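You operate a simulated robot arm through the tools that you are given. There is no shell and no other tool. Be economical: measure what you need, move in short steps, check, and stop when the job is done.

The job below is to be done with a simulated robot arm. You get a single attempt, and the scene is never put back.

JOB
Unwind the old yarn, then wind on blue yarn to the length on the card.
Fine: press reset once between; the clip goes in the catch; leave the knob on wind.

It is judged by the outcome, as a careful person would: the job done as asked, and still so three seconds after it is handed in. It fails if anything else is knocked over, pushed out of place, dropped, spilled or broken.

ROBOT AND FRAMES
A 7-joint arm with a two-finger parallel gripper, fixed in place. Base frame: the origin is at the foot of the arm, x ahead of it, y to its left, z up; the work surface is at about z = 0.8. Readings come in m, degrees, newtons and seconds.
With the tool pointing down near the work surface it reaches from about 0.3 to 0.7 m from the base axis. Its first joint turns from -66.0 to 66.0 degrees. Payload 1.57 kg.
The TCP is the grasp point between the finger pads, 0.03 m short of the fingertips. In the tool frame z runs along the fingers and y along their closing line. Largest opening 0.11 m; finger width 0.024, thickness 0.012; the body of the gripper, 0.048 by 0.112 m, starts 0.078 m behind the TCP.
Orientation is that of the tool frame in the base frame, as a unit quaternion [x, y, z, w]. With the fingers straight down and closing along the base's y, the tool's x points along the base's -x, its y along +y and its z along -z.

CONTROLS
- The arm moves only by the tool apply_moves. Its argument "commands" is text: rows parted by semicolons, each of 6 numbers parted by spaces: the shift along the base's x, y, z in units of 300 mm (1.0 is 300 mm), then the turn, a rotation vector about the base's x, y, z in units of 180 degrees (1.0 is 180 degrees). In form: x y z ax ay az; .... A call has 1 to 12 rows; each row is the pose to reach, as a shift and turn from the pose commanded when the call began. "jaw" is the gripper command, from -1 (shut) to 1 (fully open), values between in proportion, set as the call begins (left out, the last holds). A call with a number of a shift or a turn outside -1 to 1 is refused whole. Rows are played at 5 a second. More than 0.05 m and 8.6 degrees between two rows, or a gripper value outside its range, and nothing of the call is played. Where a pose cannot be reached the arm comes as near as it can. A force on the tool above 40 N (or 10 N above the force at the start of the call, whichever is more), or a blocked arm, ends the call early, and 0.2 s more pass. Each finger travels about 0.108 m/s and halts on what it meets, pressing with about 38 N; the grip force reading is that of the motor and also rises with nothing between the fingers. The clock runs only during rows and for 0.2 s after the last one: add rows that repeat a pose to give the fingers time. The reply holds the time, the measured pose of the TCP, the force on the tool along the base axes, the opening and the grip force, in the units named above and with some noise.
- Cameras (640 x 400 px; columns grow to the right, rows downward): "scene" is fixed at [0.1783, -0.4209, 1.3819]; the picture's right is [0.49, -0.87, 0.00], its down [-0.66, -0.37, -0.66] and it looks along [0.58, 0.32, -0.75] (base axes); focal length 232 px, centre (320, 200). "wrist" rides on the gripper at [0.07, 0.016, -0.141] in the tool frame; the picture's right is [-0.23, 0.97, 0.00], its down [-0.86, -0.20, -0.48] and it looks along [-0.47, -0.11, 0.88] (tool axes); focal length 222 px, centre (320, 200). There is no depth. A picture from a camera that has moved, and an enlarged one, comes with that camera's place and axes in the base frame and with its lens.
- snapshot(camera): a new picture of that camera. It takes no simulated time.
- inspect(camera, box): a new picture of the part [left, top, right, bottom] of that camera's present view, enlarged. It takes no simulated time.
- hand_in(): hands the job in; it is judged then, once.

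Work in short steps. Places have to be worked out from the pictures, the camera data and where the tool is seen: move nearer, look again, correct. Check each grasp and each placing, and mend what went wrong. You have 120 turns and 68 pictures in all, those below and enlarged ones among them. Open the gripper and draw the arm clear of the work before you hand the job in, unless the task says otherwise; then end with one line.

The tools are called after "Call:" by a JSON object that holds its "method" and its "body". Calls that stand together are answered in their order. apply_moves: Moves the arm, as the interface text tells. Its arguments: {"type":"object","properties":{"commands":{"type":"string"},"jaw":{"type":"number"}},"required":["commands"]} The other tools are called the same way: snapshot (camera) takes a picture; inspect (camera, box) takes an enlarged picture of a part of a camera's view; hand_in () hands the job in.

At the start:

```text
time_s: 0.0
ee_pos: [0.4596, -0.0353, 1.1554]
ee_rot: [0.0, 1.0, 0.0, 0.0]
wrist_force: [-0.6, 0.8, 0.3]
grip_width: 0.1101
gripper_force: 0.0
```

scene: 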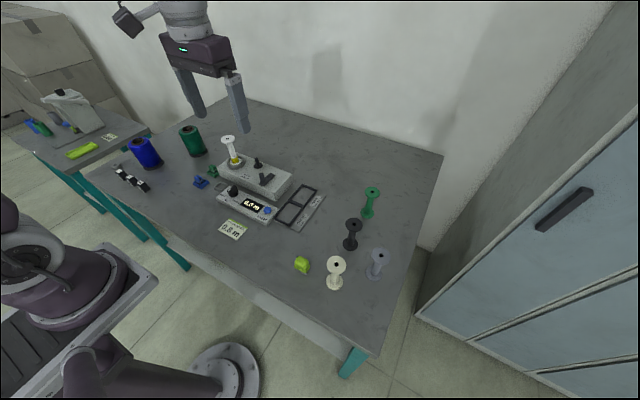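
wrist: 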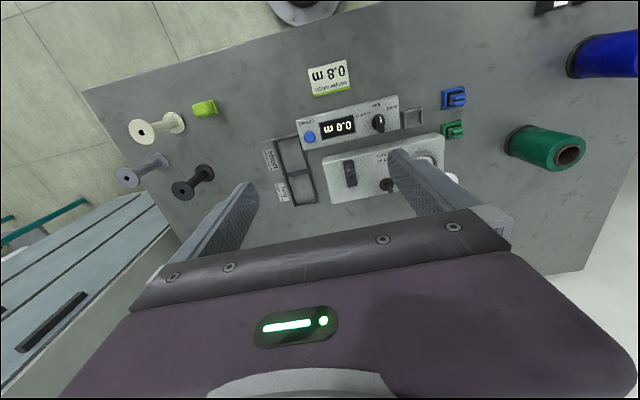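

I'll look closely at the machine in the scene before moving.

Call:
{"method": "inspect", "body": {"camera": "scene", "box": [180, 120, 340, 250]}}

Call:
{"method": "inspect", "body": {"camera": "wrist", "box": [250, 50, 480, 220]}}

Call:
{"method": "inspect", "body": {"camera": "scene", "box": [90, 110, 250, 210]}}

```text
3.08 times, centred on (260, 185) of scene
camera zoom: at [0.1783, -0.4209, 1.3819], right [0.49, -0.87, 0.0], down [-0.66, -0.37, -0.66], along [0.58, 0.32, -0.75], focal length 713 px, centre (505, 246)
```

zoom: 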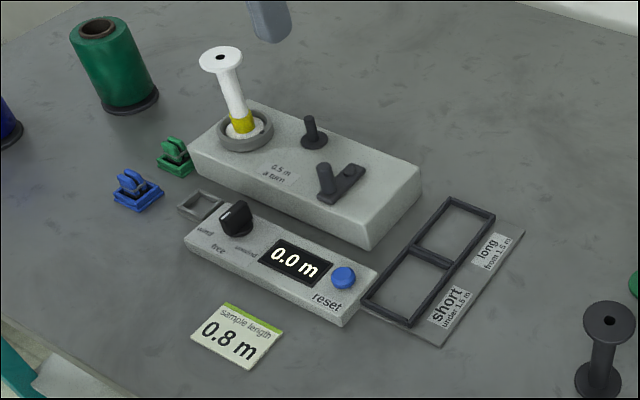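

```text
2.35 times, centred on (365, 135) of wrist
camera zoom: at [0.3903, -0.0188, 1.2978], right [0.23, 0.97, 0.0], down [0.86, -0.2, 0.48], along [0.47, -0.11, -0.88], focal length 523 px, centre (214, 353)
```

zoom: 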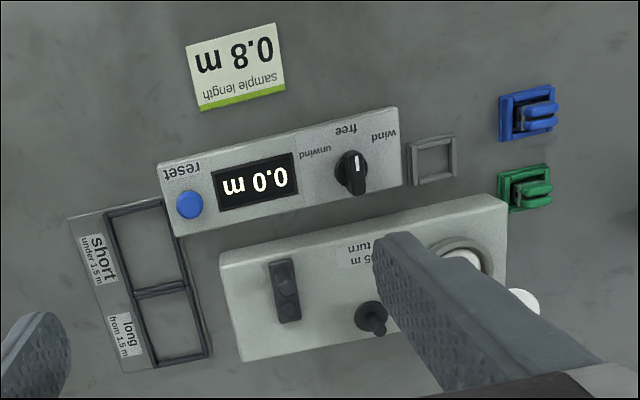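

```text
4.00 times, centred on (170, 160) of scene
camera zoom: at [0.1783, -0.4209, 1.3819], right [0.49, -0.87, 0.0], down [-0.66, -0.37, -0.66], along [0.58, 0.32, -0.75], focal length 926 px, centre (920, 360)
```

zoom: 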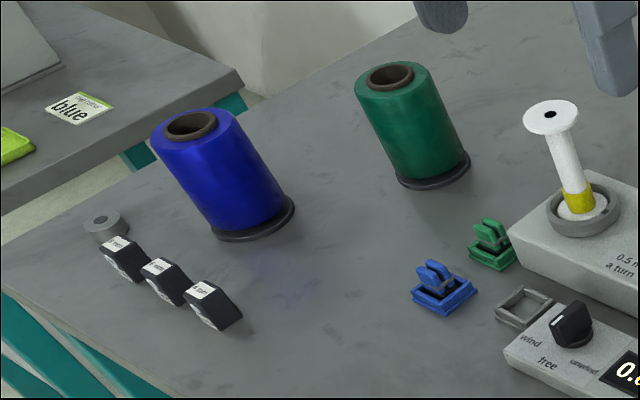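

The knob seems to point at "free" now. I'll draw the tool back and lower so the wrist camera sees the panel and crank close up.

Call:
{"method": "apply_moves", "body": {"commands": "-0.09 0 -0.1 0 0 0; -0.18 0 -0.2 0 0 0; -0.27 0 -0.3 0 0 0; -0.36 0 -0.4 0 0 0"}}

Call:
{"method": "snapshot", "body": {"camera": "wrist"}}

Call:
{"method": "inspect", "body": {"camera": "scene", "box": [215, 150, 305, 206]}}

```text
time_s: 1.0
ee_pos: [0.3523, -0.0327, 1.0365]
ee_rot: [0.0, 1.0, 0.0, 0.0]
wrist_force: [0.6, 0.7, -0.2]
grip_width: 0.1099
gripper_force: 0.1
```

```text
62 pictures are left
camera wrist: at [0.2827, -0.0174, 1.178], right [0.23, 0.97, 0.0], down [0.85, -0.2, 0.48], along [0.47, -0.11, -0.88], focal length 222 px, centre (320, 200)
```

wrist: 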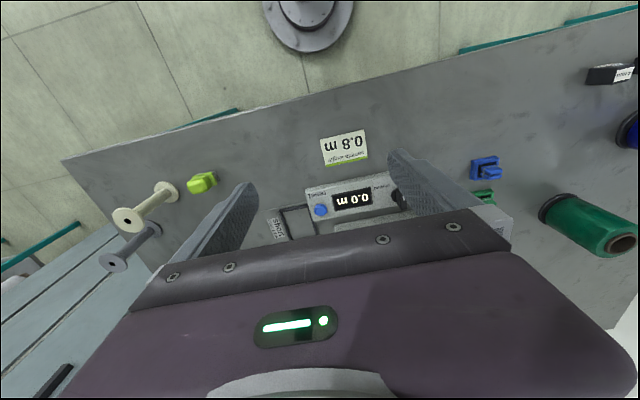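

```text
7.11 times, centred on (260, 178) of scene
camera zoom: at [0.1783, -0.4209, 1.3819], right [0.49, -0.87, 0.0], down [-0.66, -0.37, -0.66], along [0.58, 0.32, -0.75], focal length 1647 px, centre (747, 356)
```

zoom: 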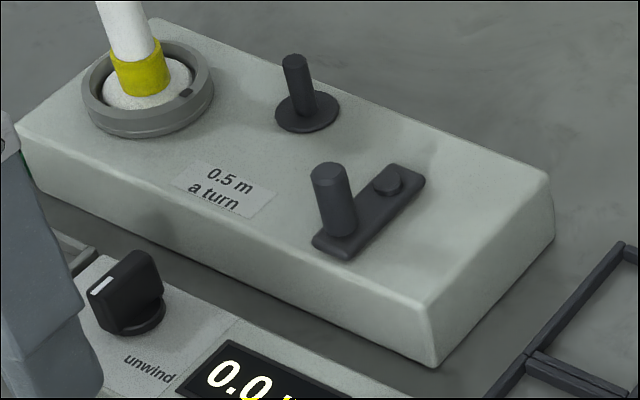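

The crank has its handle about (0.54, -0.02) and pivot about (0.58, -0.01). The wrist view sees things on the near side, so I move forward over the machine, staying above the bobbin top (about 0.95).

Call:
{"method": "apply_moves", "body": {"commands": "0.14 0.05 0 0 0 0; 0.28 0.1 0 0 0 0; 0.42 0.15 0 0 0 0; 0.56 0.2 0 0 0 0"}}

Call:
{"method": "snapshot", "body": {"camera": "wrist"}}

```text
time_s: 2.0
ee_pos: [0.5206, 0.0244, 1.0361]
ee_rot: [0.0, 1.0, 0.001, 0.0]
wrist_force: [0.5, 0.5, 0.5]
grip_width: 0.11
gripper_force: 0.0
```

```text
60 pictures are left
camera wrist: at [0.4508, 0.04, 1.1774], right [0.23, 0.97, 0.0], down [0.85, -0.2, 0.48], along [0.47, -0.11, -0.88], focal length 222 px, centre (320, 200)
```

wrist: 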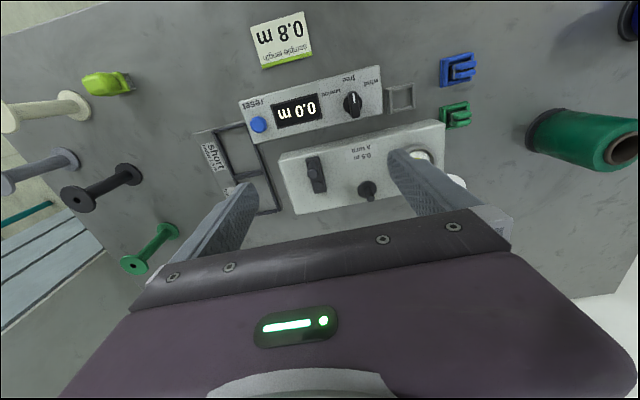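

Call:
{"method": "inspect", "body": {"camera": "wrist", "box": [230, 40, 486, 200]}}

Call:
{"method": "inspect", "body": {"camera": "scene", "box": [190, 120, 310, 195]}}

```text
2.50 times, centred on (358, 120) of wrist
camera zoom: at [0.4508, 0.04, 1.1774], right [0.23, 0.97, 0.0], down [0.85, -0.2, 0.48], along [0.47, -0.11, -0.88], focal length 555 px, centre (225, 400)
```

zoom: 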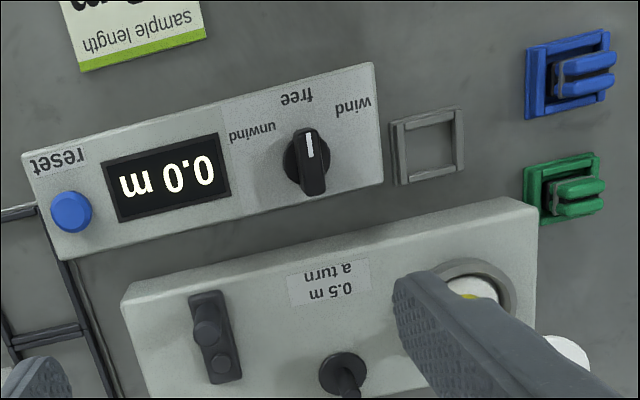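

```text
5.33 times, centred on (250, 158) of scene
camera zoom: at [0.1783, -0.4209, 1.3819], right [0.49, -0.87, 0.0], down [-0.66, -0.37, -0.66], along [0.58, 0.32, -0.75], focal length 1235 px, centre (693, 427)
```

zoom: 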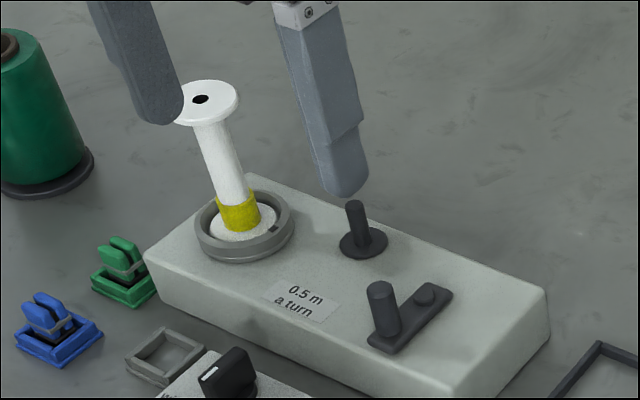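

Triangulating: knob ≈ (0.491, 0.077, top 0.845), reset ≈ (0.489, -0.064, 0.83), catch ≈ (0.503, 0.152), blue clip ≈ (0.483, 0.228). I go above the knob with the jaw half open and check.

Call:
{"method": "apply_moves", "body": {"commands": "-0.03 0.06 -0.1 0 0 0; -0.06 0.12 -0.2 0 0 0; -0.095 0.174 -0.3 0 0 0; -0.095 0.174 -0.385 0 0 0; -0.095 0.174 -0.385 0 0 0", "jaw": -0.2}}

Call:
{"method": "snapshot", "body": {"camera": "wrist"}}

Call:
{"method": "inspect", "body": {"camera": "scene", "box": [190, 140, 310, 215]}}

```text
time_s: 3.2
ee_pos: [0.4904, 0.0789, 0.9209]
ee_rot: [0.0, 1.0, 0.0, 0.0]
wrist_force: [0.5, -0.5, 0.0]
grip_width: 0.044
gripper_force: 0.1
```

```text
57 pictures are left
camera wrist: at [0.4209, 0.0939, 1.0627], right [0.23, 0.97, 0.0], down [0.86, -0.2, 0.48], along [0.47, -0.11, -0.88], focal length 222 px, centre (320, 200)
```

wrist: 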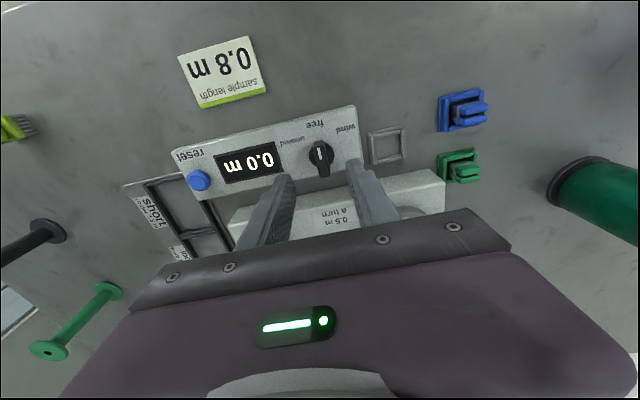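

```text
5.33 times, centred on (250, 178) of scene
camera zoom: at [0.1783, -0.4209, 1.3819], right [0.49, -0.87, 0.0], down [-0.66, -0.37, -0.66], along [0.58, 0.32, -0.75], focal length 1235 px, centre (693, 320)
```

zoom: 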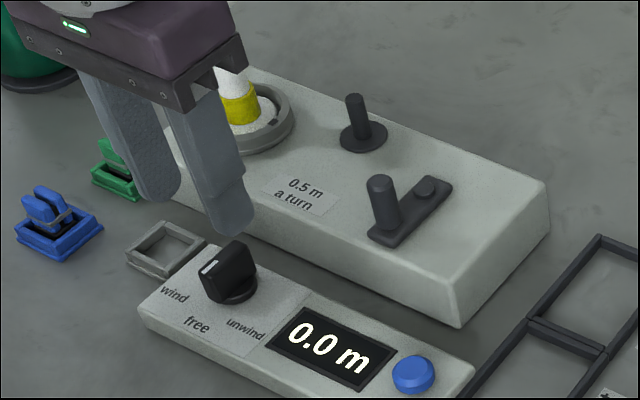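

Knob is centred between the fingers. I lower so the tips straddle the bar, then shut.

Call:
{"method": "apply_moves", "body": {"commands": "0 0 -0.1 0 0 0; 0 0 -0.15 0 0 0; 0 0 -0.197 0 0 0"}}

Call:
{"method": "inspect", "body": {"camera": "scene", "box": [190, 160, 290, 222]}}

```text
time_s: 4.0
ee_pos: [0.4913, 0.0779, 0.8602]
ee_rot: [0.0, 1.0, 0.0, 0.0]
wrist_force: [0.2, 0.0, 0.0]
grip_width: 0.0436
gripper_force: 0.1
```

```text
6.40 times, centred on (240, 191) of scene
camera zoom: at [0.1783, -0.4209, 1.3819], right [0.49, -0.87, 0.0], down [-0.66, -0.37, -0.66], along [0.58, 0.32, -0.75], focal length 1482 px, centre (832, 258)
```

zoom: 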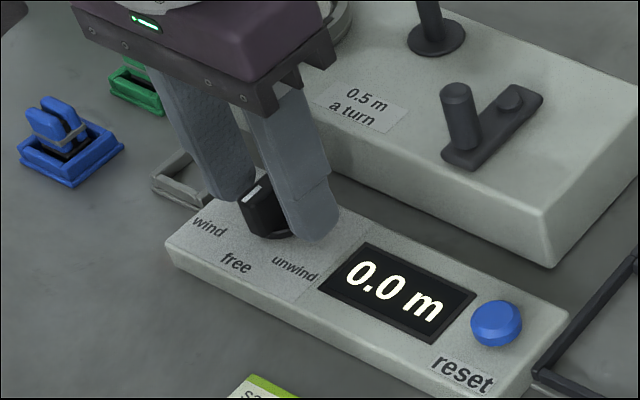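

The fingers straddle the bar just above the panel. I shut the jaw on the bar.

Call:
{"method": "apply_moves", "body": {"commands": "0 0 0 0 0 0; 0 0 0 0 0 0; 0 0 0 0 0 0", "jaw": -1}}

```text
time_s: 4.8
ee_pos: [0.4907, 0.0799, 0.8598]
ee_rot: [-0.001, 1.0, 0.001, 0.0]
wrist_force: [-1.4, 24.2, -10.4]
grip_width: 0.0123
gripper_force: 28.9
```

The bar is gripped (12 mm), lying about 2 mm further in y. I correct that and turn about +z by some 55° toward "unwind".

Call:
{"method": "apply_moves", "body": {"commands": "0 0.007 0 0 0 0.045; 0 0.007 0 0 0 0.09; 0 0.007 0 0 0 0.135; 0 0.007 0 0 0 0.18; 0 0.007 0 0 0 0.225; 0 0.007 0 0 0 0.27; 0 0.007 0 0 0 0.31; 0 0.007 0 0 0 0.31"}}

Call:
{"method": "inspect", "body": {"camera": "scene", "box": [190, 160, 290, 222]}}

```text
time_s: 6.6
ee_pos: [0.4913, 0.0793, 0.861]
ee_rot: [-0.468, 0.884, 0.0, -0.001]
wrist_force: [0.5, -5.5, -7.8]
grip_width: 0.016
gripper_force: 31.5
```

```text
6.40 times, centred on (240, 191) of scene
camera zoom: at [0.1784, -0.421, 1.3818], right [0.49, -0.87, 0.0], down [-0.66, -0.37, -0.66], along [0.58, 0.32, -0.75], focal length 1482 px, centre (832, 258)
```

zoom: 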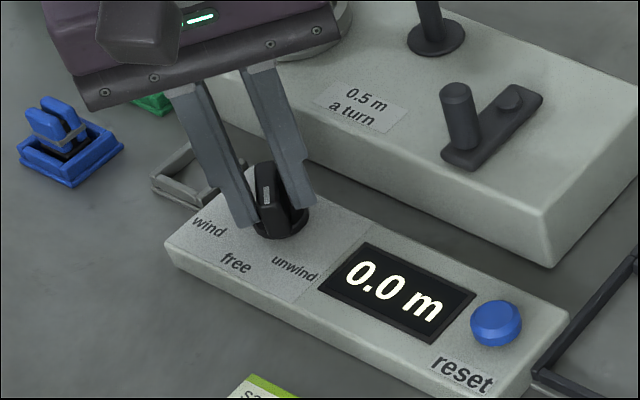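

The width grew to 16 mm, so the knob may have lagged the fingers. I open and look at where its mark points.

Call:
{"method": "apply_moves", "body": {"commands": "0 0 0 0 0 0; 0 0 0 0 0 0; 0 0 0.1 0 0 0; 0 0 0.2 0 0 0", "jaw": -0.2}}

Call:
{"method": "inspect", "body": {"camera": "scene", "box": [190, 160, 290, 222]}}

Call:
{"method": "snapshot", "body": {"camera": "wrist"}}

```text
time_s: 7.6
ee_pos: [0.4917, 0.0801, 0.923]
ee_rot: [-0.469, 0.883, 0.0, 0.0]
wrist_force: [0.6, -0.5, 0.9]
grip_width: 0.0438
gripper_force: 0.0
```

```text
6.40 times, centred on (240, 191) of scene
camera zoom: at [0.1783, -0.4209, 1.3819], right [0.49, -0.87, 0.0], down [-0.66, -0.37, -0.66], along [0.58, 0.32, -0.75], focal length 1482 px, centre (832, 258)
```

zoom: 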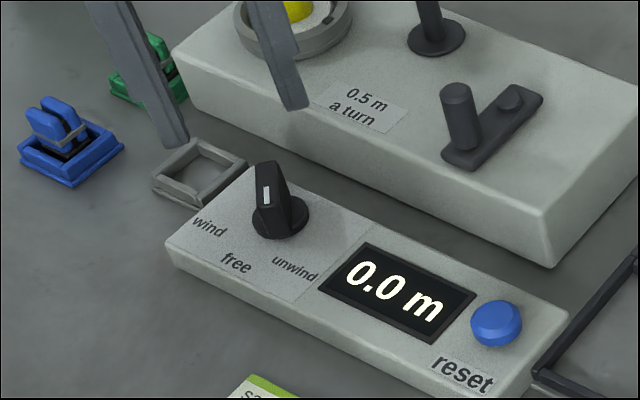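

```text
52 pictures are left
camera wrist: at [0.4389, 0.0312, 1.065], right [-0.68, 0.73, 0.0], down [0.65, 0.6, 0.48], along [0.35, 0.32, -0.88], focal length 222 px, centre (320, 200)
```

wrist: 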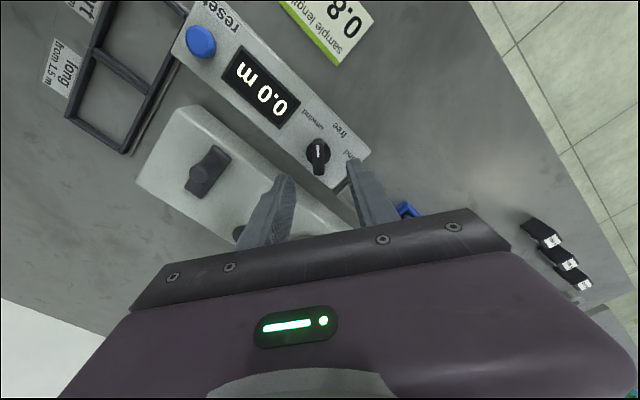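

Call:
{"method": "inspect", "body": {"camera": "wrist", "box": [160, 80, 384, 220]}}

```text
2.86 times, centred on (272, 150) of wrist
camera zoom: at [0.4389, 0.0312, 1.065], right [-0.68, 0.73, 0.0], down [0.65, 0.6, 0.48], along [0.35, 0.32, -0.88], focal length 635 px, centre (457, 343)
```

zoom: 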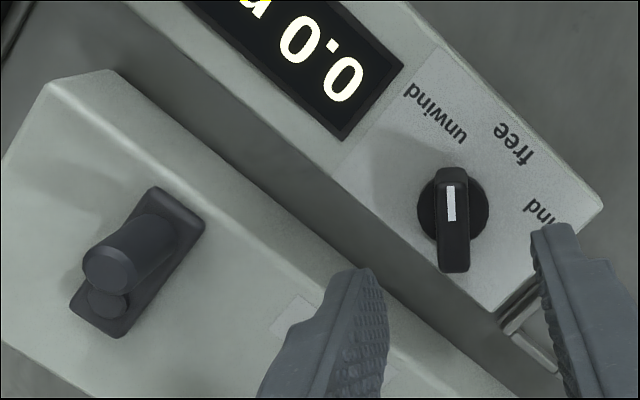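

The knob points at "unwind". From this view and the scene view, the crank handle stands at about (0.560, 0.003), z 0.85–0.888, pivot about (0.596, 0.004), so the radius is ~36 mm. I go above the handle keeping this yaw.

Call:
{"method": "apply_moves", "body": {"commands": "0.06 -0.063 0.033 0 0 0; 0.12 -0.126 0.033 0 0 0; 0.18 -0.19 0.033 0 0 0; 0.23 -0.253 0.033 0 0 0; 0.23 -0.253 0.033 0 0 0"}}

Call:
{"method": "snapshot", "body": {"camera": "wrist"}}

Call:
{"method": "inspect", "body": {"camera": "scene", "box": [215, 140, 325, 210]}}

```text
time_s: 8.8
ee_pos: [0.5602, 0.0031, 0.932]
ee_rot: [-0.468, 0.884, 0.0, 0.0]
wrist_force: [0.6, 0.0, -0.4]
grip_width: 0.0439
gripper_force: 0.1
```

```text
50 pictures are left
camera wrist: at [0.508, -0.0463, 1.0733], right [-0.68, 0.74, 0.0], down [0.65, 0.59, 0.48], along [0.35, 0.32, -0.88], focal length 222 px, centre (320, 200)
```

wrist: 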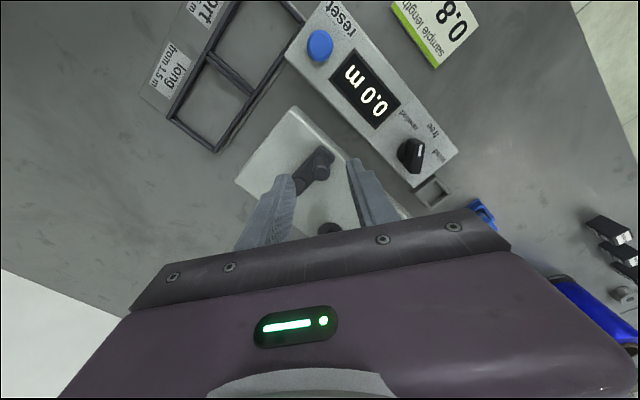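

```text
5.71 times, centred on (270, 175) of scene
camera zoom: at [0.1783, -0.4209, 1.3819], right [0.49, -0.87, 0.0], down [-0.66, -0.37, -0.66], along [0.58, 0.32, -0.75], focal length 1324 px, centre (606, 343)
```

zoom: 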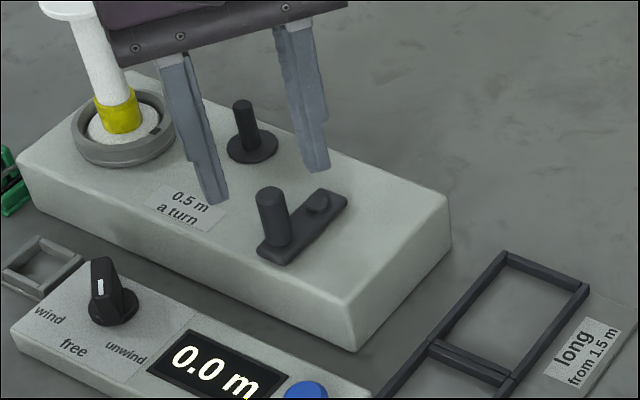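

Call:
{"method": "inspect", "body": {"camera": "wrist", "box": [250, 110, 410, 210]}}

```text
4.00 times, centred on (330, 160) of wrist
camera zoom: at [0.508, -0.0463, 1.0733], right [-0.68, 0.74, 0.0], down [0.65, 0.59, 0.48], along [0.35, 0.32, -0.88], focal length 888 px, centre (280, 360)
```

zoom: 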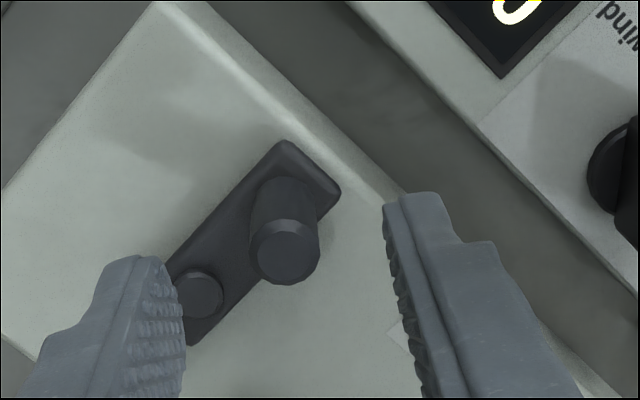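

Handle (0.560, 0.004) and pivot (0.592, 0.0045) confirmed, radius ~32 mm. I lower around the handle, keeping tips above the pivot cap, then shut.

Call:
{"method": "apply_moves", "body": {"commands": "0 0 -0.06 0 0 0; 0 0 -0.113 0 0 0; 0 0 -0.113 0 0 0"}}

Call:
{"method": "apply_moves", "body": {"commands": "0 0 0 0 0 0; 0 0 0 0 0 0", "jaw": -1}}

```text
time_s: 9.6
ee_pos: [0.5609, 0.0027, 0.8974]
ee_rot: [-0.468, 0.884, 0.0, 0.0]
wrist_force: [-0.2, 0.9, -0.5]
grip_width: 0.044
gripper_force: 0.1
```

```text
time_s: 10.2
ee_pos: [0.5599, 0.0041, 0.897]
ee_rot: [-0.468, 0.884, 0.0, 0.0]
wrist_force: [-2.6, 0.3, -1.6]
grip_width: 0.0149
gripper_force: 30.9
```

The handle is gripped (15 mm). I try 30° counter-clockwise seen from above with the yaw held, and check forces and display.

Call:
{"method": "apply_moves", "body": {"commands": "0.0036 -0.0276 0 0 0 0; 0.0143 -0.0533 0 0 0 0; 0.0143 -0.0533 0 0 0 0"}}

Call:
{"method": "inspect", "body": {"camera": "scene", "box": [215, 140, 325, 210]}}

```text
time_s: 11.0
ee_pos: [0.5652, -0.012, 0.8982]
ee_rot: [-0.468, 0.884, 0.0, 0.0]
wrist_force: [-4.5, -2.8, -2.9]
grip_width: 0.0149
gripper_force: 30.4
```

```text
5.71 times, centred on (270, 175) of scene
camera zoom: at [0.1782, -0.421, 1.3819], right [0.49, -0.87, 0.0], down [-0.66, -0.37, -0.66], along [0.58, 0.32, -0.75], focal length 1324 px, centre (606, 343)
```

zoom: 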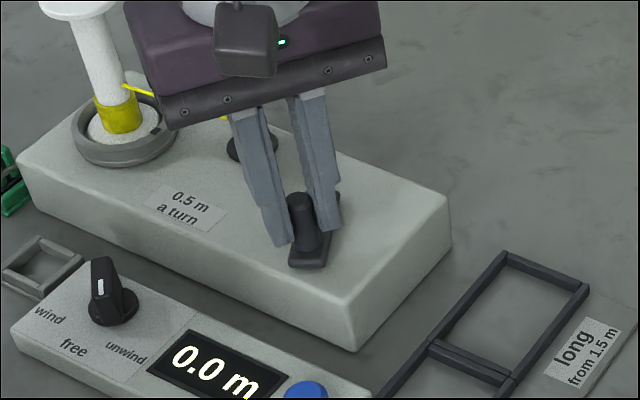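

The handle turns freely at low force and yellow yarn now runs to the post, so this is the unwinding direction. I carry on counter-clockwise to the far side.

Call:
{"method": "apply_moves", "body": {"commands": "0.039 -0.039 0 0 0 0; 0.0924 -0.0533 0 0 0 0; 0.1457 -0.039 0 0 0 0; 0.1848 0 0 0 0 0; 0.1991 0.0533 0 0 0 0; 0.1848 0.1067 0 0 0 0; 0.1848 0.1067 0 0 0 0"}}

Call:
{"method": "inspect", "body": {"camera": "scene", "box": [215, 130, 325, 220]}}

```text
time_s: 12.1
ee_pos: [0.6263, -0.0045, 0.8977]
ee_rot: [-0.469, 0.883, -0.002, 0.008]
wrist_force: [7.8, -1.9, -9.3]
grip_width: 0.0151
gripper_force: 31.1
stopped in row 5: the force on the tool passed its limit (the readings are from after the stop); the commanded pose is now the measured one
```

```text
4.44 times, centred on (270, 175) of scene
camera zoom: at [0.1787, -0.421, 1.3818], right [0.49, -0.87, 0.0], down [-0.66, -0.37, -0.66], along [0.58, 0.32, -0.75], focal length 1029 px, centre (542, 311)
```

zoom: 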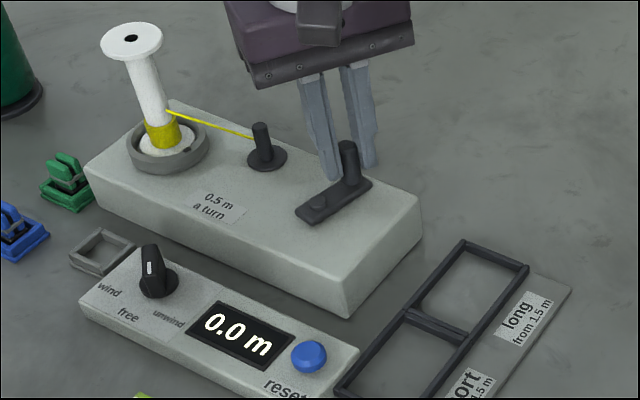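

The stop came from my circle being slightly off; the three measured handle points fit pivot ≈ (0.594, 0.005) and r ≈ 34 mm. I go on with that circle in finer steps.

Call:
{"method": "apply_moves", "body": {"commands": "0.0057 0.0277 0 0 0 0; 0.004 0.0513 0 0 0 0; -0.005 0.0797 0 0 0 0; -0.021 0.1047 0 0 0 0; -0.0427 0.1247 0 0 0 0; -0.069 0.138 0 0 0 0; -0.0977 0.1447 0 0 0 0; -0.1273 0.1433 0 0 0 0"}}

```text
time_s: 13.9
ee_pos: [0.5882, 0.0377, 0.8986]
ee_rot: [-0.469, 0.883, -0.002, 0.006]
wrist_force: [3.8, -18.6, -21.3]
grip_width: 0.015
gripper_force: 31.3
```

The force points inward, so the radius is nearer 33 mm. I continue with that, then look at the display.

Call:
{"method": "apply_moves", "body": {"commands": "-0.0267 -0.0137 -0.003 0 0 0; -0.051 -0.029 -0.003 0 0 0; -0.0703 -0.0503 -0.003 0 0 0; -0.0837 -0.0757 -0.003 0 0 0; -0.09 -0.1037 -0.003 0 0 0; -0.0887 -0.1323 -0.003 0 0 0; -0.08 -0.1597 -0.003 0 0 0"}}

Call:
{"method": "inspect", "body": {"camera": "scene", "box": [215, 130, 325, 220]}}

```text
time_s: 15.5
ee_pos: [0.5642, -0.0092, 0.8975]
ee_rot: [-0.468, 0.884, -0.003, 0.005]
wrist_force: [-17.6, -8.3, 17.9]
grip_width: 0.015
gripper_force: 31.6
```

```text
4.44 times, centred on (270, 175) of scene
camera zoom: at [0.1776, -0.4211, 1.3819], right [0.49, -0.87, 0.0], down [-0.66, -0.37, -0.66], along [0.58, 0.32, -0.75], focal length 1029 px, centre (542, 311)
```

zoom: 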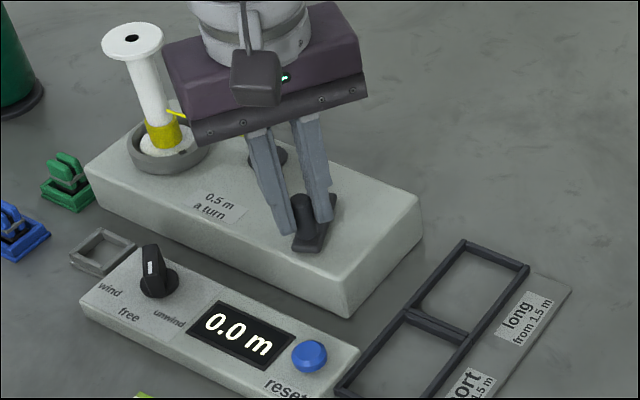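

Call:
{"method": "inspect", "body": {"camera": "scene", "box": [215, 130, 263, 175]}}

```text
8.89 times, centred on (239, 152) of scene
camera zoom: at [0.1776, -0.4211, 1.3819], right [0.49, -0.87, 0.0], down [-0.66, -0.37, -0.66], along [0.58, 0.32, -0.75], focal length 2059 px, centre (1040, 622)
```

zoom: 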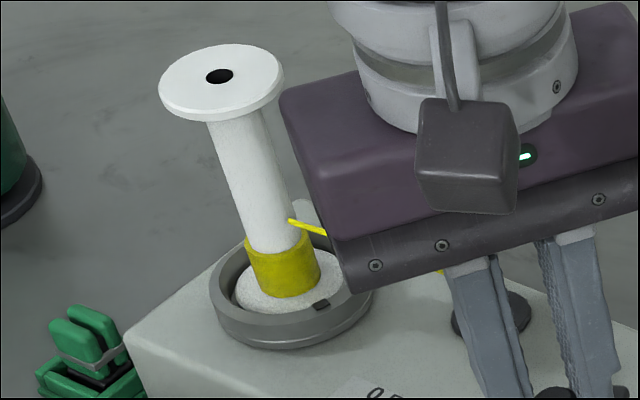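

No clear change in the yellow band or display after about one turn; the holder notch turns with the crank. I go on counter-clockwise with the corrected circle (pivot 0.593, 0.0045, r 33.3 mm) and compare.

Call:
{"method": "apply_moves", "body": {"commands": "0.0113 -0.025 0.002 0 0 0; 0.0327 -0.0447 0.002 0 0 0; 0.0583 -0.058 0.002 0 0 0; 0.0867 -0.0643 0.002 0 0 0; 0.1157 -0.063 0.002 0 0 0; 0.1433 -0.0543 0.002 0 0 0; 0.1677 -0.0387 0.002 0 0 0; 0.1873 -0.0173 0.002 0 0 0; 0.2007 0.0083 0.002 0 0 0; 0.207 0.0367 0.002 0 0 0; 0.2057 0.0657 0.002 0 0 0; 0.197 0.0933 0.002 0 0 0"}}

Call:
{"method": "inspect", "body": {"camera": "scene", "box": [215, 130, 279, 170]}}

```text
time_s: 17.4
ee_pos: [0.6228, -0.0142, 0.8979]
ee_rot: [-0.469, 0.883, -0.004, 0.011]
wrist_force: [8.8, -5.5, -9.9]
grip_width: 0.015
gripper_force: 31.5
stopped in row 9: the force on the tool passed its limit (the readings are from after the stop); the commanded pose is now the measured one
```

```text
10.00 times, centred on (247, 150) of scene
camera zoom: at [0.1788, -0.421, 1.3818], right [0.49, -0.87, 0.0], down [-0.66, -0.37, -0.66], along [0.58, 0.32, -0.75], focal length 2316 px, centre (1050, 700)
```

zoom: 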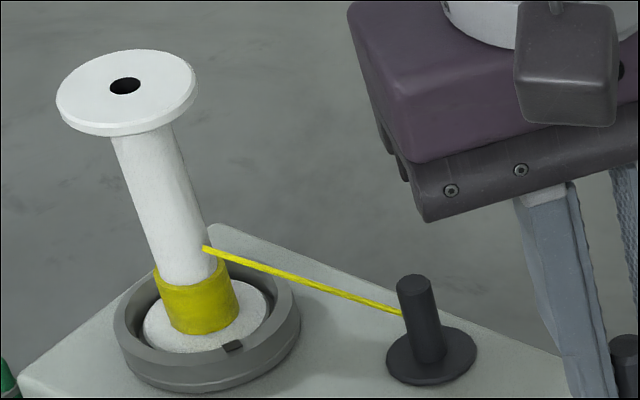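

Call:
{"method": "inspect", "body": {"camera": "scene", "box": [205, 140, 301, 220]}}

```text
5.00 times, centred on (253, 180) of scene
camera zoom: at [0.1788, -0.421, 1.3818], right [0.49, -0.87, 0.0], down [-0.66, -0.37, -0.66], along [0.58, 0.32, -0.75], focal length 1158 px, centre (655, 300)
```

zoom: 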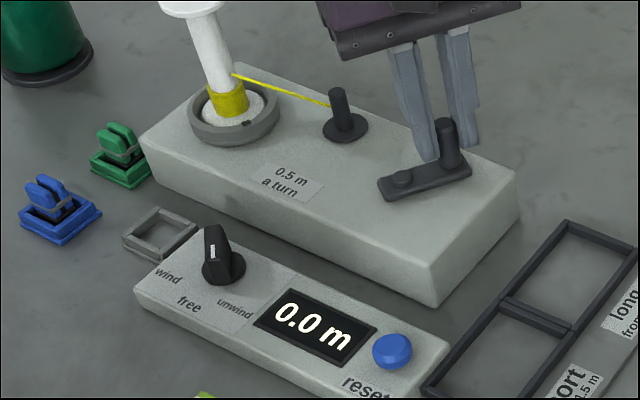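

After ~1.5 turns the display still shows 0.0 and the notch has barely crept, so perhaps the crank drives only clockwise. I turn back clockwise half a turn as a test (refit: pivot 0.594, 0.0035, r 33.6 mm).

Call:
{"method": "apply_moves", "body": {"commands": "-0.0167 -0.0203 0 0 0 0; -0.04 -0.038 0 0 0 0; -0.067 -0.0493 0 0 0 0; -0.096 -0.053 0 0 0 0; -0.125 -0.0493 0 0 0 0; -0.152 -0.038 0 0 0 0; -0.1753 -0.0203 0 0 0 0; -0.193 0.003 0 0 0 0; -0.2043 0.03 0 0 0 0; -0.208 0.059 0 0 0 0"}}

Call:
{"method": "inspect", "body": {"camera": "scene", "box": [205, 140, 301, 220]}}

```text
time_s: 19.6
ee_pos: [0.5608, 0.0074, 0.8978]
ee_rot: [-0.469, 0.883, -0.004, 0.01]
wrist_force: [2.4, -0.2, -8.4]
grip_width: 0.0148
gripper_force: 31.2
```

```text
5.00 times, centred on (253, 180) of scene
camera zoom: at [0.1785, -0.4209, 1.3818], right [0.49, -0.87, 0.0], down [-0.66, -0.37, -0.66], along [0.58, 0.32, -0.75], focal length 1158 px, centre (655, 300)
```

zoom: 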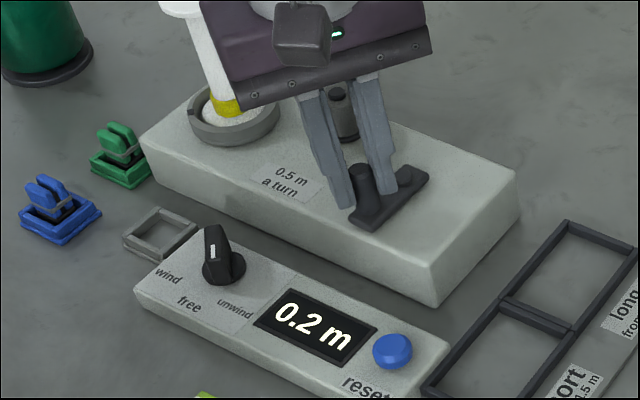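

Clockwise drives: display 0.2 m and the spool turns. I carry on clockwise 3/4 turn.

Call:
{"method": "apply_moves", "body": {"commands": "0.0085 0.0429 0 0 0 0; 0.0328 0.0792 0 0 0 0; 0.0691 0.1035 0 0 0 0; 0.112 0.112 0 0 0 0; 0.1549 0.1035 0 0 0 0; 0.1912 0.0792 0 0 0 0; 0.2155 0.0429 0 0 0 0; 0.224 0 0 0 0 0; 0.2155 -0.0429 0 0 0 0; 0.1912 -0.0792 0 0 0 0; 0.1549 -0.1035 0 0 0 0; 0.112 -0.112 0 0 0 0"}}

Call:
{"method": "inspect", "body": {"camera": "scene", "box": [205, 140, 301, 220]}}

```text
time_s: 22.2
ee_pos: [0.5912, -0.0286, 0.8982]
ee_rot: [-0.469, 0.883, -0.004, 0.009]
wrist_force: [-1.5, -9.5, -4.7]
grip_width: 0.015
gripper_force: 31.3
```

```text
5.00 times, centred on (253, 180) of scene
camera zoom: at [0.1784, -0.4211, 1.3818], right [0.49, -0.87, 0.0], down [-0.66, -0.37, -0.66], along [0.58, 0.32, -0.75], focal length 1158 px, centre (655, 300)
```

zoom: 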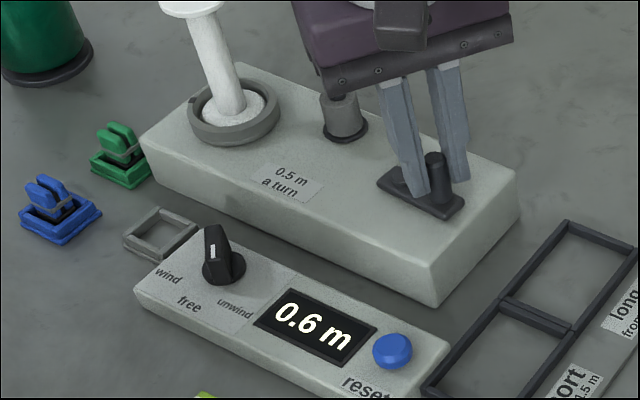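

The bobbin looks empty and something grey has appeared on the post; I look closely.

Call:
{"method": "inspect", "body": {"camera": "scene", "box": [225, 130, 289, 170]}}

```text
10.00 times, centred on (257, 150) of scene
camera zoom: at [0.1784, -0.4211, 1.3818], right [0.49, -0.87, 0.0], down [-0.66, -0.37, -0.66], along [0.58, 0.32, -0.75], focal length 2316 px, centre (950, 700)
```

zoom: 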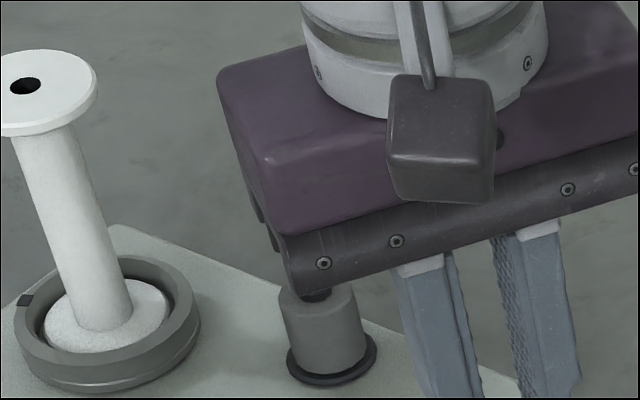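

The bobbin is bare: old yarn is off. I release the handle and rise clear.

Call:
{"method": "apply_moves", "body": {"commands": "0 0 0 0 0 0; 0 0 0 0 0 0; 0 0 0.12 0 0 0; 0 0 0.2 0 0 0", "jaw": -0.2}}

Call:
{"method": "apply_moves", "body": {"commands": "-0.07 -0.023 0 0 0 -0.045; -0.14 -0.046 0 0 0 -0.09; -0.21 -0.069 0 0 0 -0.135; -0.28 -0.09 0 0 0 -0.18; -0.35 -0.113 0 0 0 -0.225; -0.35 -0.113 0 0 0 -0.27; -0.35 -0.113 0 0 0 -0.31; -0.35 -0.113 0 0 0 -0.31", "jaw": -1}}

Call:
{"method": "snapshot", "body": {"camera": "wrist"}}

```text
time_s: 23.2
ee_pos: [0.5934, -0.0283, 0.9602]
ee_rot: [-0.469, 0.883, -0.004, 0.011]
wrist_force: [0.0, 0.6, 0.4]
grip_width: 0.0439
gripper_force: 0.1
```

```text
time_s: 25.0
ee_pos: [0.4884, -0.062, 0.9579]
ee_rot: [0.0, 1.0, -0.009, 0.007]
wrist_force: [0.0, 0.8, -0.3]
grip_width: 0.0
gripper_force: 21.7
```

```text
38 pictures are left
camera wrist: at [0.4162, -0.0444, 1.0995], right [0.23, 0.97, -0.01], down [0.85, -0.19, 0.5], along [0.48, -0.12, -0.87], focal length 222 px, centre (320, 200)
```

wrist: 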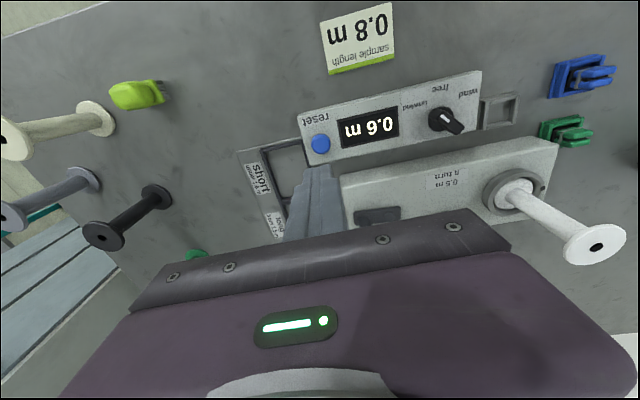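

Display 0.6 m; closed fingertips are over the reset button. I straighten the slight tilt and come down to just above the button.

Call:
{"method": "apply_moves", "body": {"commands": "0 0 -0.1 0.0057 0.0045 0; 0 0 -0.2 0.0057 0.0045 0; 0 0 -0.277 0.0057 0.0045 0; 0 0 -0.277 0.0057 0.0045 0"}}

Call:
{"method": "inspect", "body": {"camera": "scene", "box": [235, 170, 299, 222]}}

```text
time_s: 26.0
ee_pos: [0.4882, -0.063, 0.8764]
ee_rot: [-0.002, 1.0, 0.0, 0.0]
wrist_force: [-0.3, 0.1, -0.1]
grip_width: 0.0001
gripper_force: 21.8
```

```text
7.69 times, centred on (267, 196) of scene
camera zoom: at [0.1783, -0.4209, 1.3819], right [0.49, -0.87, 0.0], down [-0.66, -0.37, -0.66], along [0.58, 0.32, -0.75], focal length 1782 px, centre (728, 231)
```

zoom: 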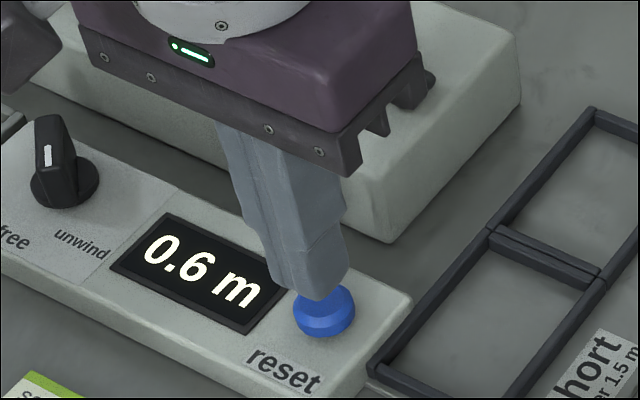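

Aligned within a few mm; I shift 3 mm in -y and press slowly down.

Call:
{"method": "apply_moves", "body": {"commands": "0.003 -0.01 0 0 0 0; 0.003 -0.01 -0.012 0 0 0; 0.003 -0.01 -0.02 0 0 0; 0.003 -0.01 -0.028 0 0 0; 0.003 -0.01 -0.036 0 0 0; 0.003 -0.01 -0.044 0 0 0"}}

Call:
{"method": "inspect", "body": {"camera": "scene", "box": [235, 170, 299, 222]}}

```text
time_s: 27.4
ee_pos: [0.4887, -0.0659, 0.8621]
ee_rot: [-0.001, 1.0, 0.0, 0.001]
wrist_force: [1.0, 0.3, 1.5]
grip_width: 0.0001
gripper_force: 21.7
```

```text
7.69 times, centred on (267, 196) of scene
camera zoom: at [0.1783, -0.4209, 1.3819], right [0.49, -0.87, 0.0], down [-0.66, -0.37, -0.66], along [0.58, 0.32, -0.75], focal length 1782 px, centre (728, 231)
```

zoom: 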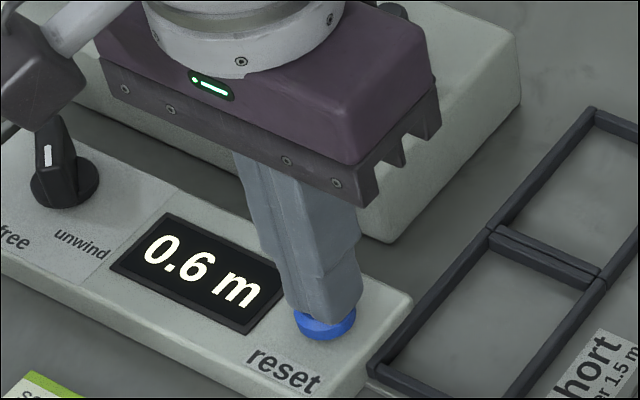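

The tip is just touching (force ~1.5 N). I press on a few mm more.

Call:
{"method": "apply_moves", "body": {"commands": "0 0 -0.005 0 0 0; 0 0 -0.01 0 0 0; 0 0 -0.015 0 0 0; 0 0 -0.02 0 0 0"}}

Call:
{"method": "inspect", "body": {"camera": "scene", "box": [235, 170, 299, 222]}}

```text
time_s: 28.4
ee_pos: [0.4901, -0.0661, 0.8573]
ee_rot: [-0.001, 1.0, 0.0, 0.001]
wrist_force: [-0.9, 0.2, 18.2]
grip_width: 0.0001
gripper_force: 20.9
```

```text
7.69 times, centred on (267, 196) of scene
camera zoom: at [0.178, -0.4209, 1.3819], right [0.49, -0.87, 0.0], down [-0.66, -0.37, -0.66], along [0.58, 0.32, -0.75], focal length 1782 px, centre (728, 231)
```

zoom: 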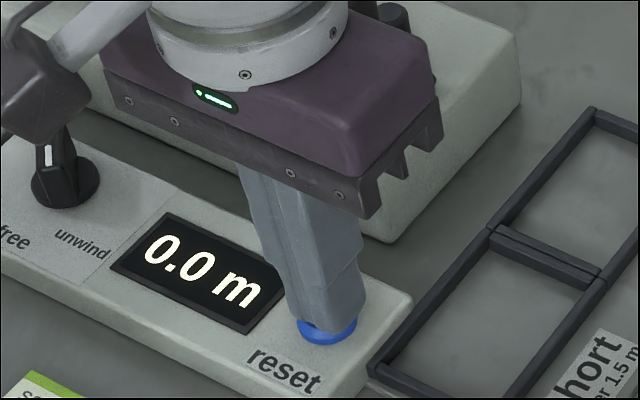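

The display reads 0.0. I lift off and travel to above the blue clip.

Call:
{"method": "apply_moves", "body": {"commands": "0 0 0.15 0 0 0; 0 0 0.3 0 0 0; 0 0.16 0.347 0 0 0; 0 0.32 0.347 0 0 0; 0 0.48 0.347 0 0 0; 0 0.64 0.347 0 0 0; 0 0.8 0.347 0 0 0; -0.01 0.92 0.347 0 0 0; -0.02 0.983 0.347 0 0 0; -0.02 0.983 0.347 0 0 0", "jaw": 0}}

Call:
{"method": "inspect", "body": {"camera": "wrist", "box": [200, 60, 440, 210]}}

Call:
{"method": "inspect", "body": {"camera": "scene", "box": [180, 150, 244, 200]}}

```text
time_s: 30.6
ee_pos: [0.4843, 0.2285, 0.9595]
ee_rot: [0.0, 1.0, -0.001, 0.001]
wrist_force: [-0.4, 0.0, -0.9]
grip_width: 0.0549
gripper_force: 0.1
```

```text
2.67 times, centred on (320, 135) of wrist
camera zoom: at [0.4147, 0.244, 1.1014], right [0.22, 0.97, 0.0], down [0.85, -0.2, 0.48], along [0.47, -0.11, -0.88], focal length 592 px, centre (320, 373)
```

zoom: 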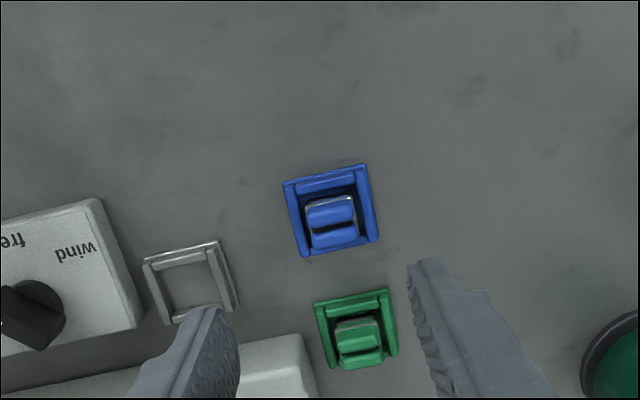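

```text
8.00 times, centred on (212, 175) of scene
camera zoom: at [0.1783, -0.4209, 1.3819], right [0.49, -0.87, 0.0], down [-0.66, -0.37, -0.66], along [0.58, 0.32, -0.75], focal length 1853 px, centre (1184, 400)
```

zoom: 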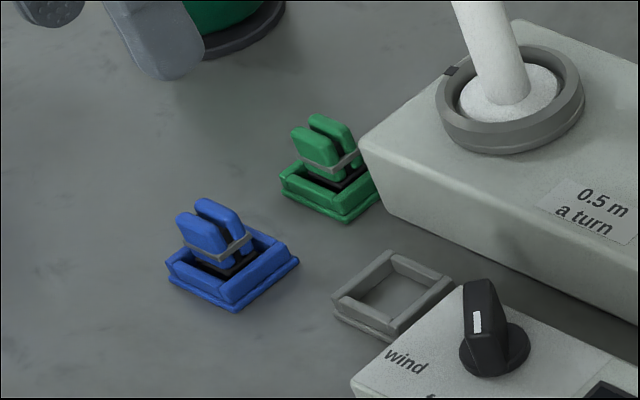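

The clip's plates stand at about (0.482, 0.233), top ~0.835, in a low blue frame; the catch centre is about (0.502, 0.155). I descend around the clip to tips just above the frame.

Call:
{"method": "apply_moves", "body": {"commands": "-0.006 0.017 -0.12 0 0 0; -0.006 0.017 -0.24 0 0 0; -0.006 0.017 -0.32 0 0 0; -0.006 0.017 -0.352 0 0 0; -0.006 0.017 -0.352 0 0 0"}}

Call:
{"method": "inspect", "body": {"camera": "scene", "box": [180, 150, 244, 200]}}

Call:
{"method": "inspect", "body": {"camera": "wrist", "box": [230, 60, 410, 172]}}

```text
time_s: 31.8
ee_pos: [0.4823, 0.2341, 0.8554]
ee_rot: [-0.001, 1.0, 0.001, 0.001]
wrist_force: [-0.4, 0.6, -0.1]
grip_width: 0.055
gripper_force: 0.0
```

```text
8.00 times, centred on (212, 175) of scene
camera zoom: at [0.1783, -0.4209, 1.3819], right [0.49, -0.87, 0.0], down [-0.66, -0.37, -0.66], along [0.58, 0.32, -0.75], focal length 1853 px, centre (1184, 400)
```

zoom: 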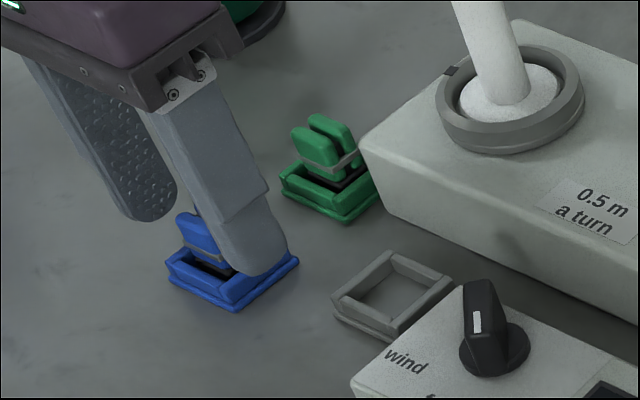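

```text
3.56 times, centred on (320, 116) of wrist
camera zoom: at [0.4116, 0.249, 0.9969], right [0.22, 0.97, 0.0], down [0.85, -0.2, 0.48], along [0.47, -0.11, -0.88], focal length 790 px, centre (320, 499)
```

zoom: 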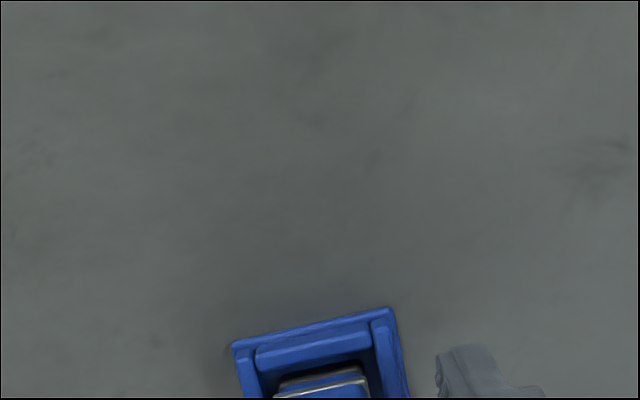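

Call:
{"method": "inspect", "body": {"camera": "wrist", "box": [250, 130, 410, 230]}}

```text
4.00 times, centred on (330, 180) of wrist
camera zoom: at [0.4116, 0.249, 0.9969], right [0.22, 0.97, 0.0], down [0.85, -0.2, 0.48], along [0.47, -0.11, -0.88], focal length 888 px, centre (280, 280)
```

zoom: 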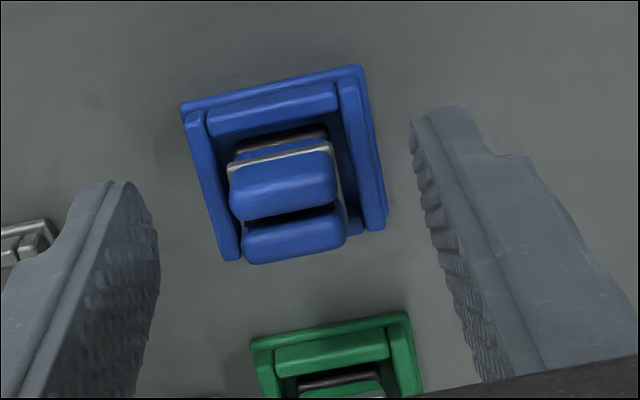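

Clip centred at (0.483, 0.234) between the fingers. I lower 4 mm more and close.

Call:
{"method": "apply_moves", "body": {"commands": "0 0 -0.013 0 0 0; 0 0 -0.013 0 0 0"}}

Call:
{"method": "apply_moves", "body": {"commands": "0 0 0 0 0 0; 0 0 0 0 0 0; 0 0 0 0 0 0", "jaw": -1}}

Call:
{"method": "inspect", "body": {"camera": "scene", "box": [180, 150, 244, 200]}}

```text
time_s: 32.4
ee_pos: [0.4813, 0.2338, 0.8509]
ee_rot: [-0.001, 1.0, 0.0, 0.001]
wrist_force: [0.1, 0.2, -0.4]
grip_width: 0.0552
gripper_force: 0.1
```

```text
time_s: 33.2
ee_pos: [0.4807, 0.2339, 0.8506]
ee_rot: [-0.001, 1.0, 0.0, 0.001]
wrist_force: [0.6, 0.2, 1.3]
grip_width: 0.0202
gripper_force: 33.7
```

```text
8.00 times, centred on (212, 175) of scene
camera zoom: at [0.1783, -0.4209, 1.3819], right [0.49, -0.87, 0.0], down [-0.66, -0.37, -0.66], along [0.58, 0.32, -0.75], focal length 1853 px, centre (1184, 400)
```

zoom: 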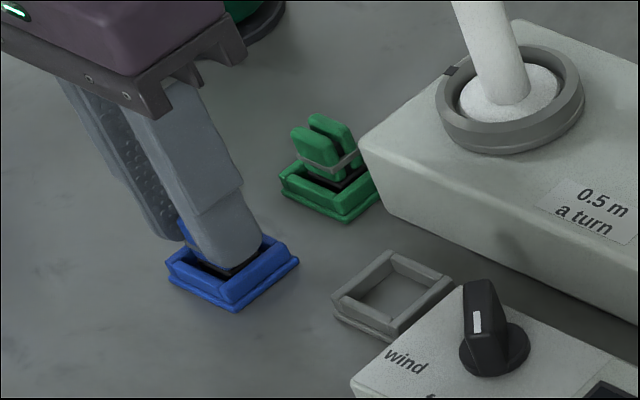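

The clip is held (20 mm across). I lift it straight up 5 cm and look.

Call:
{"method": "apply_moves", "body": {"commands": "0 0 0.05 0 0 0; 0 0 0.1 0 0 0; 0 0 0.17 0 0 0; 0 0 0.17 0 0 0"}}

Call:
{"method": "inspect", "body": {"camera": "scene", "box": [170, 130, 250, 200]}}

Call:
{"method": "inspect", "body": {"camera": "wrist", "box": [200, 80, 440, 230]}}

```text
time_s: 34.2
ee_pos: [0.4827, 0.2331, 0.9027]
ee_rot: [0.0, 1.0, 0.0, 0.001]
wrist_force: [0.8, -0.9, -0.2]
grip_width: 0.0204
gripper_force: 33.9
```

```text
5.71 times, centred on (210, 165) of scene
camera zoom: at [0.1783, -0.4209, 1.3819], right [0.49, -0.87, 0.0], down [-0.66, -0.37, -0.66], along [0.58, 0.32, -0.75], focal length 1324 px, centre (949, 400)
```

zoom: 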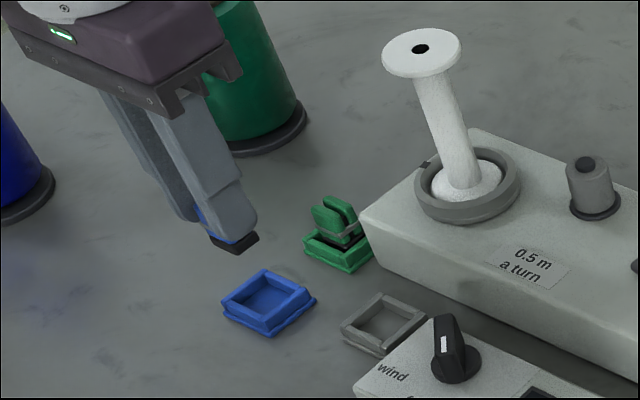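

```text
2.67 times, centred on (320, 155) of wrist
camera zoom: at [0.4122, 0.2488, 1.0446], right [0.22, 0.97, 0.0], down [0.85, -0.2, 0.48], along [0.47, -0.11, -0.88], focal length 592 px, centre (320, 320)
```

zoom: 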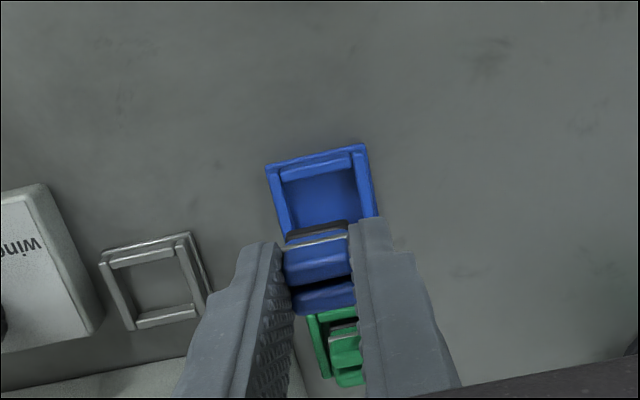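

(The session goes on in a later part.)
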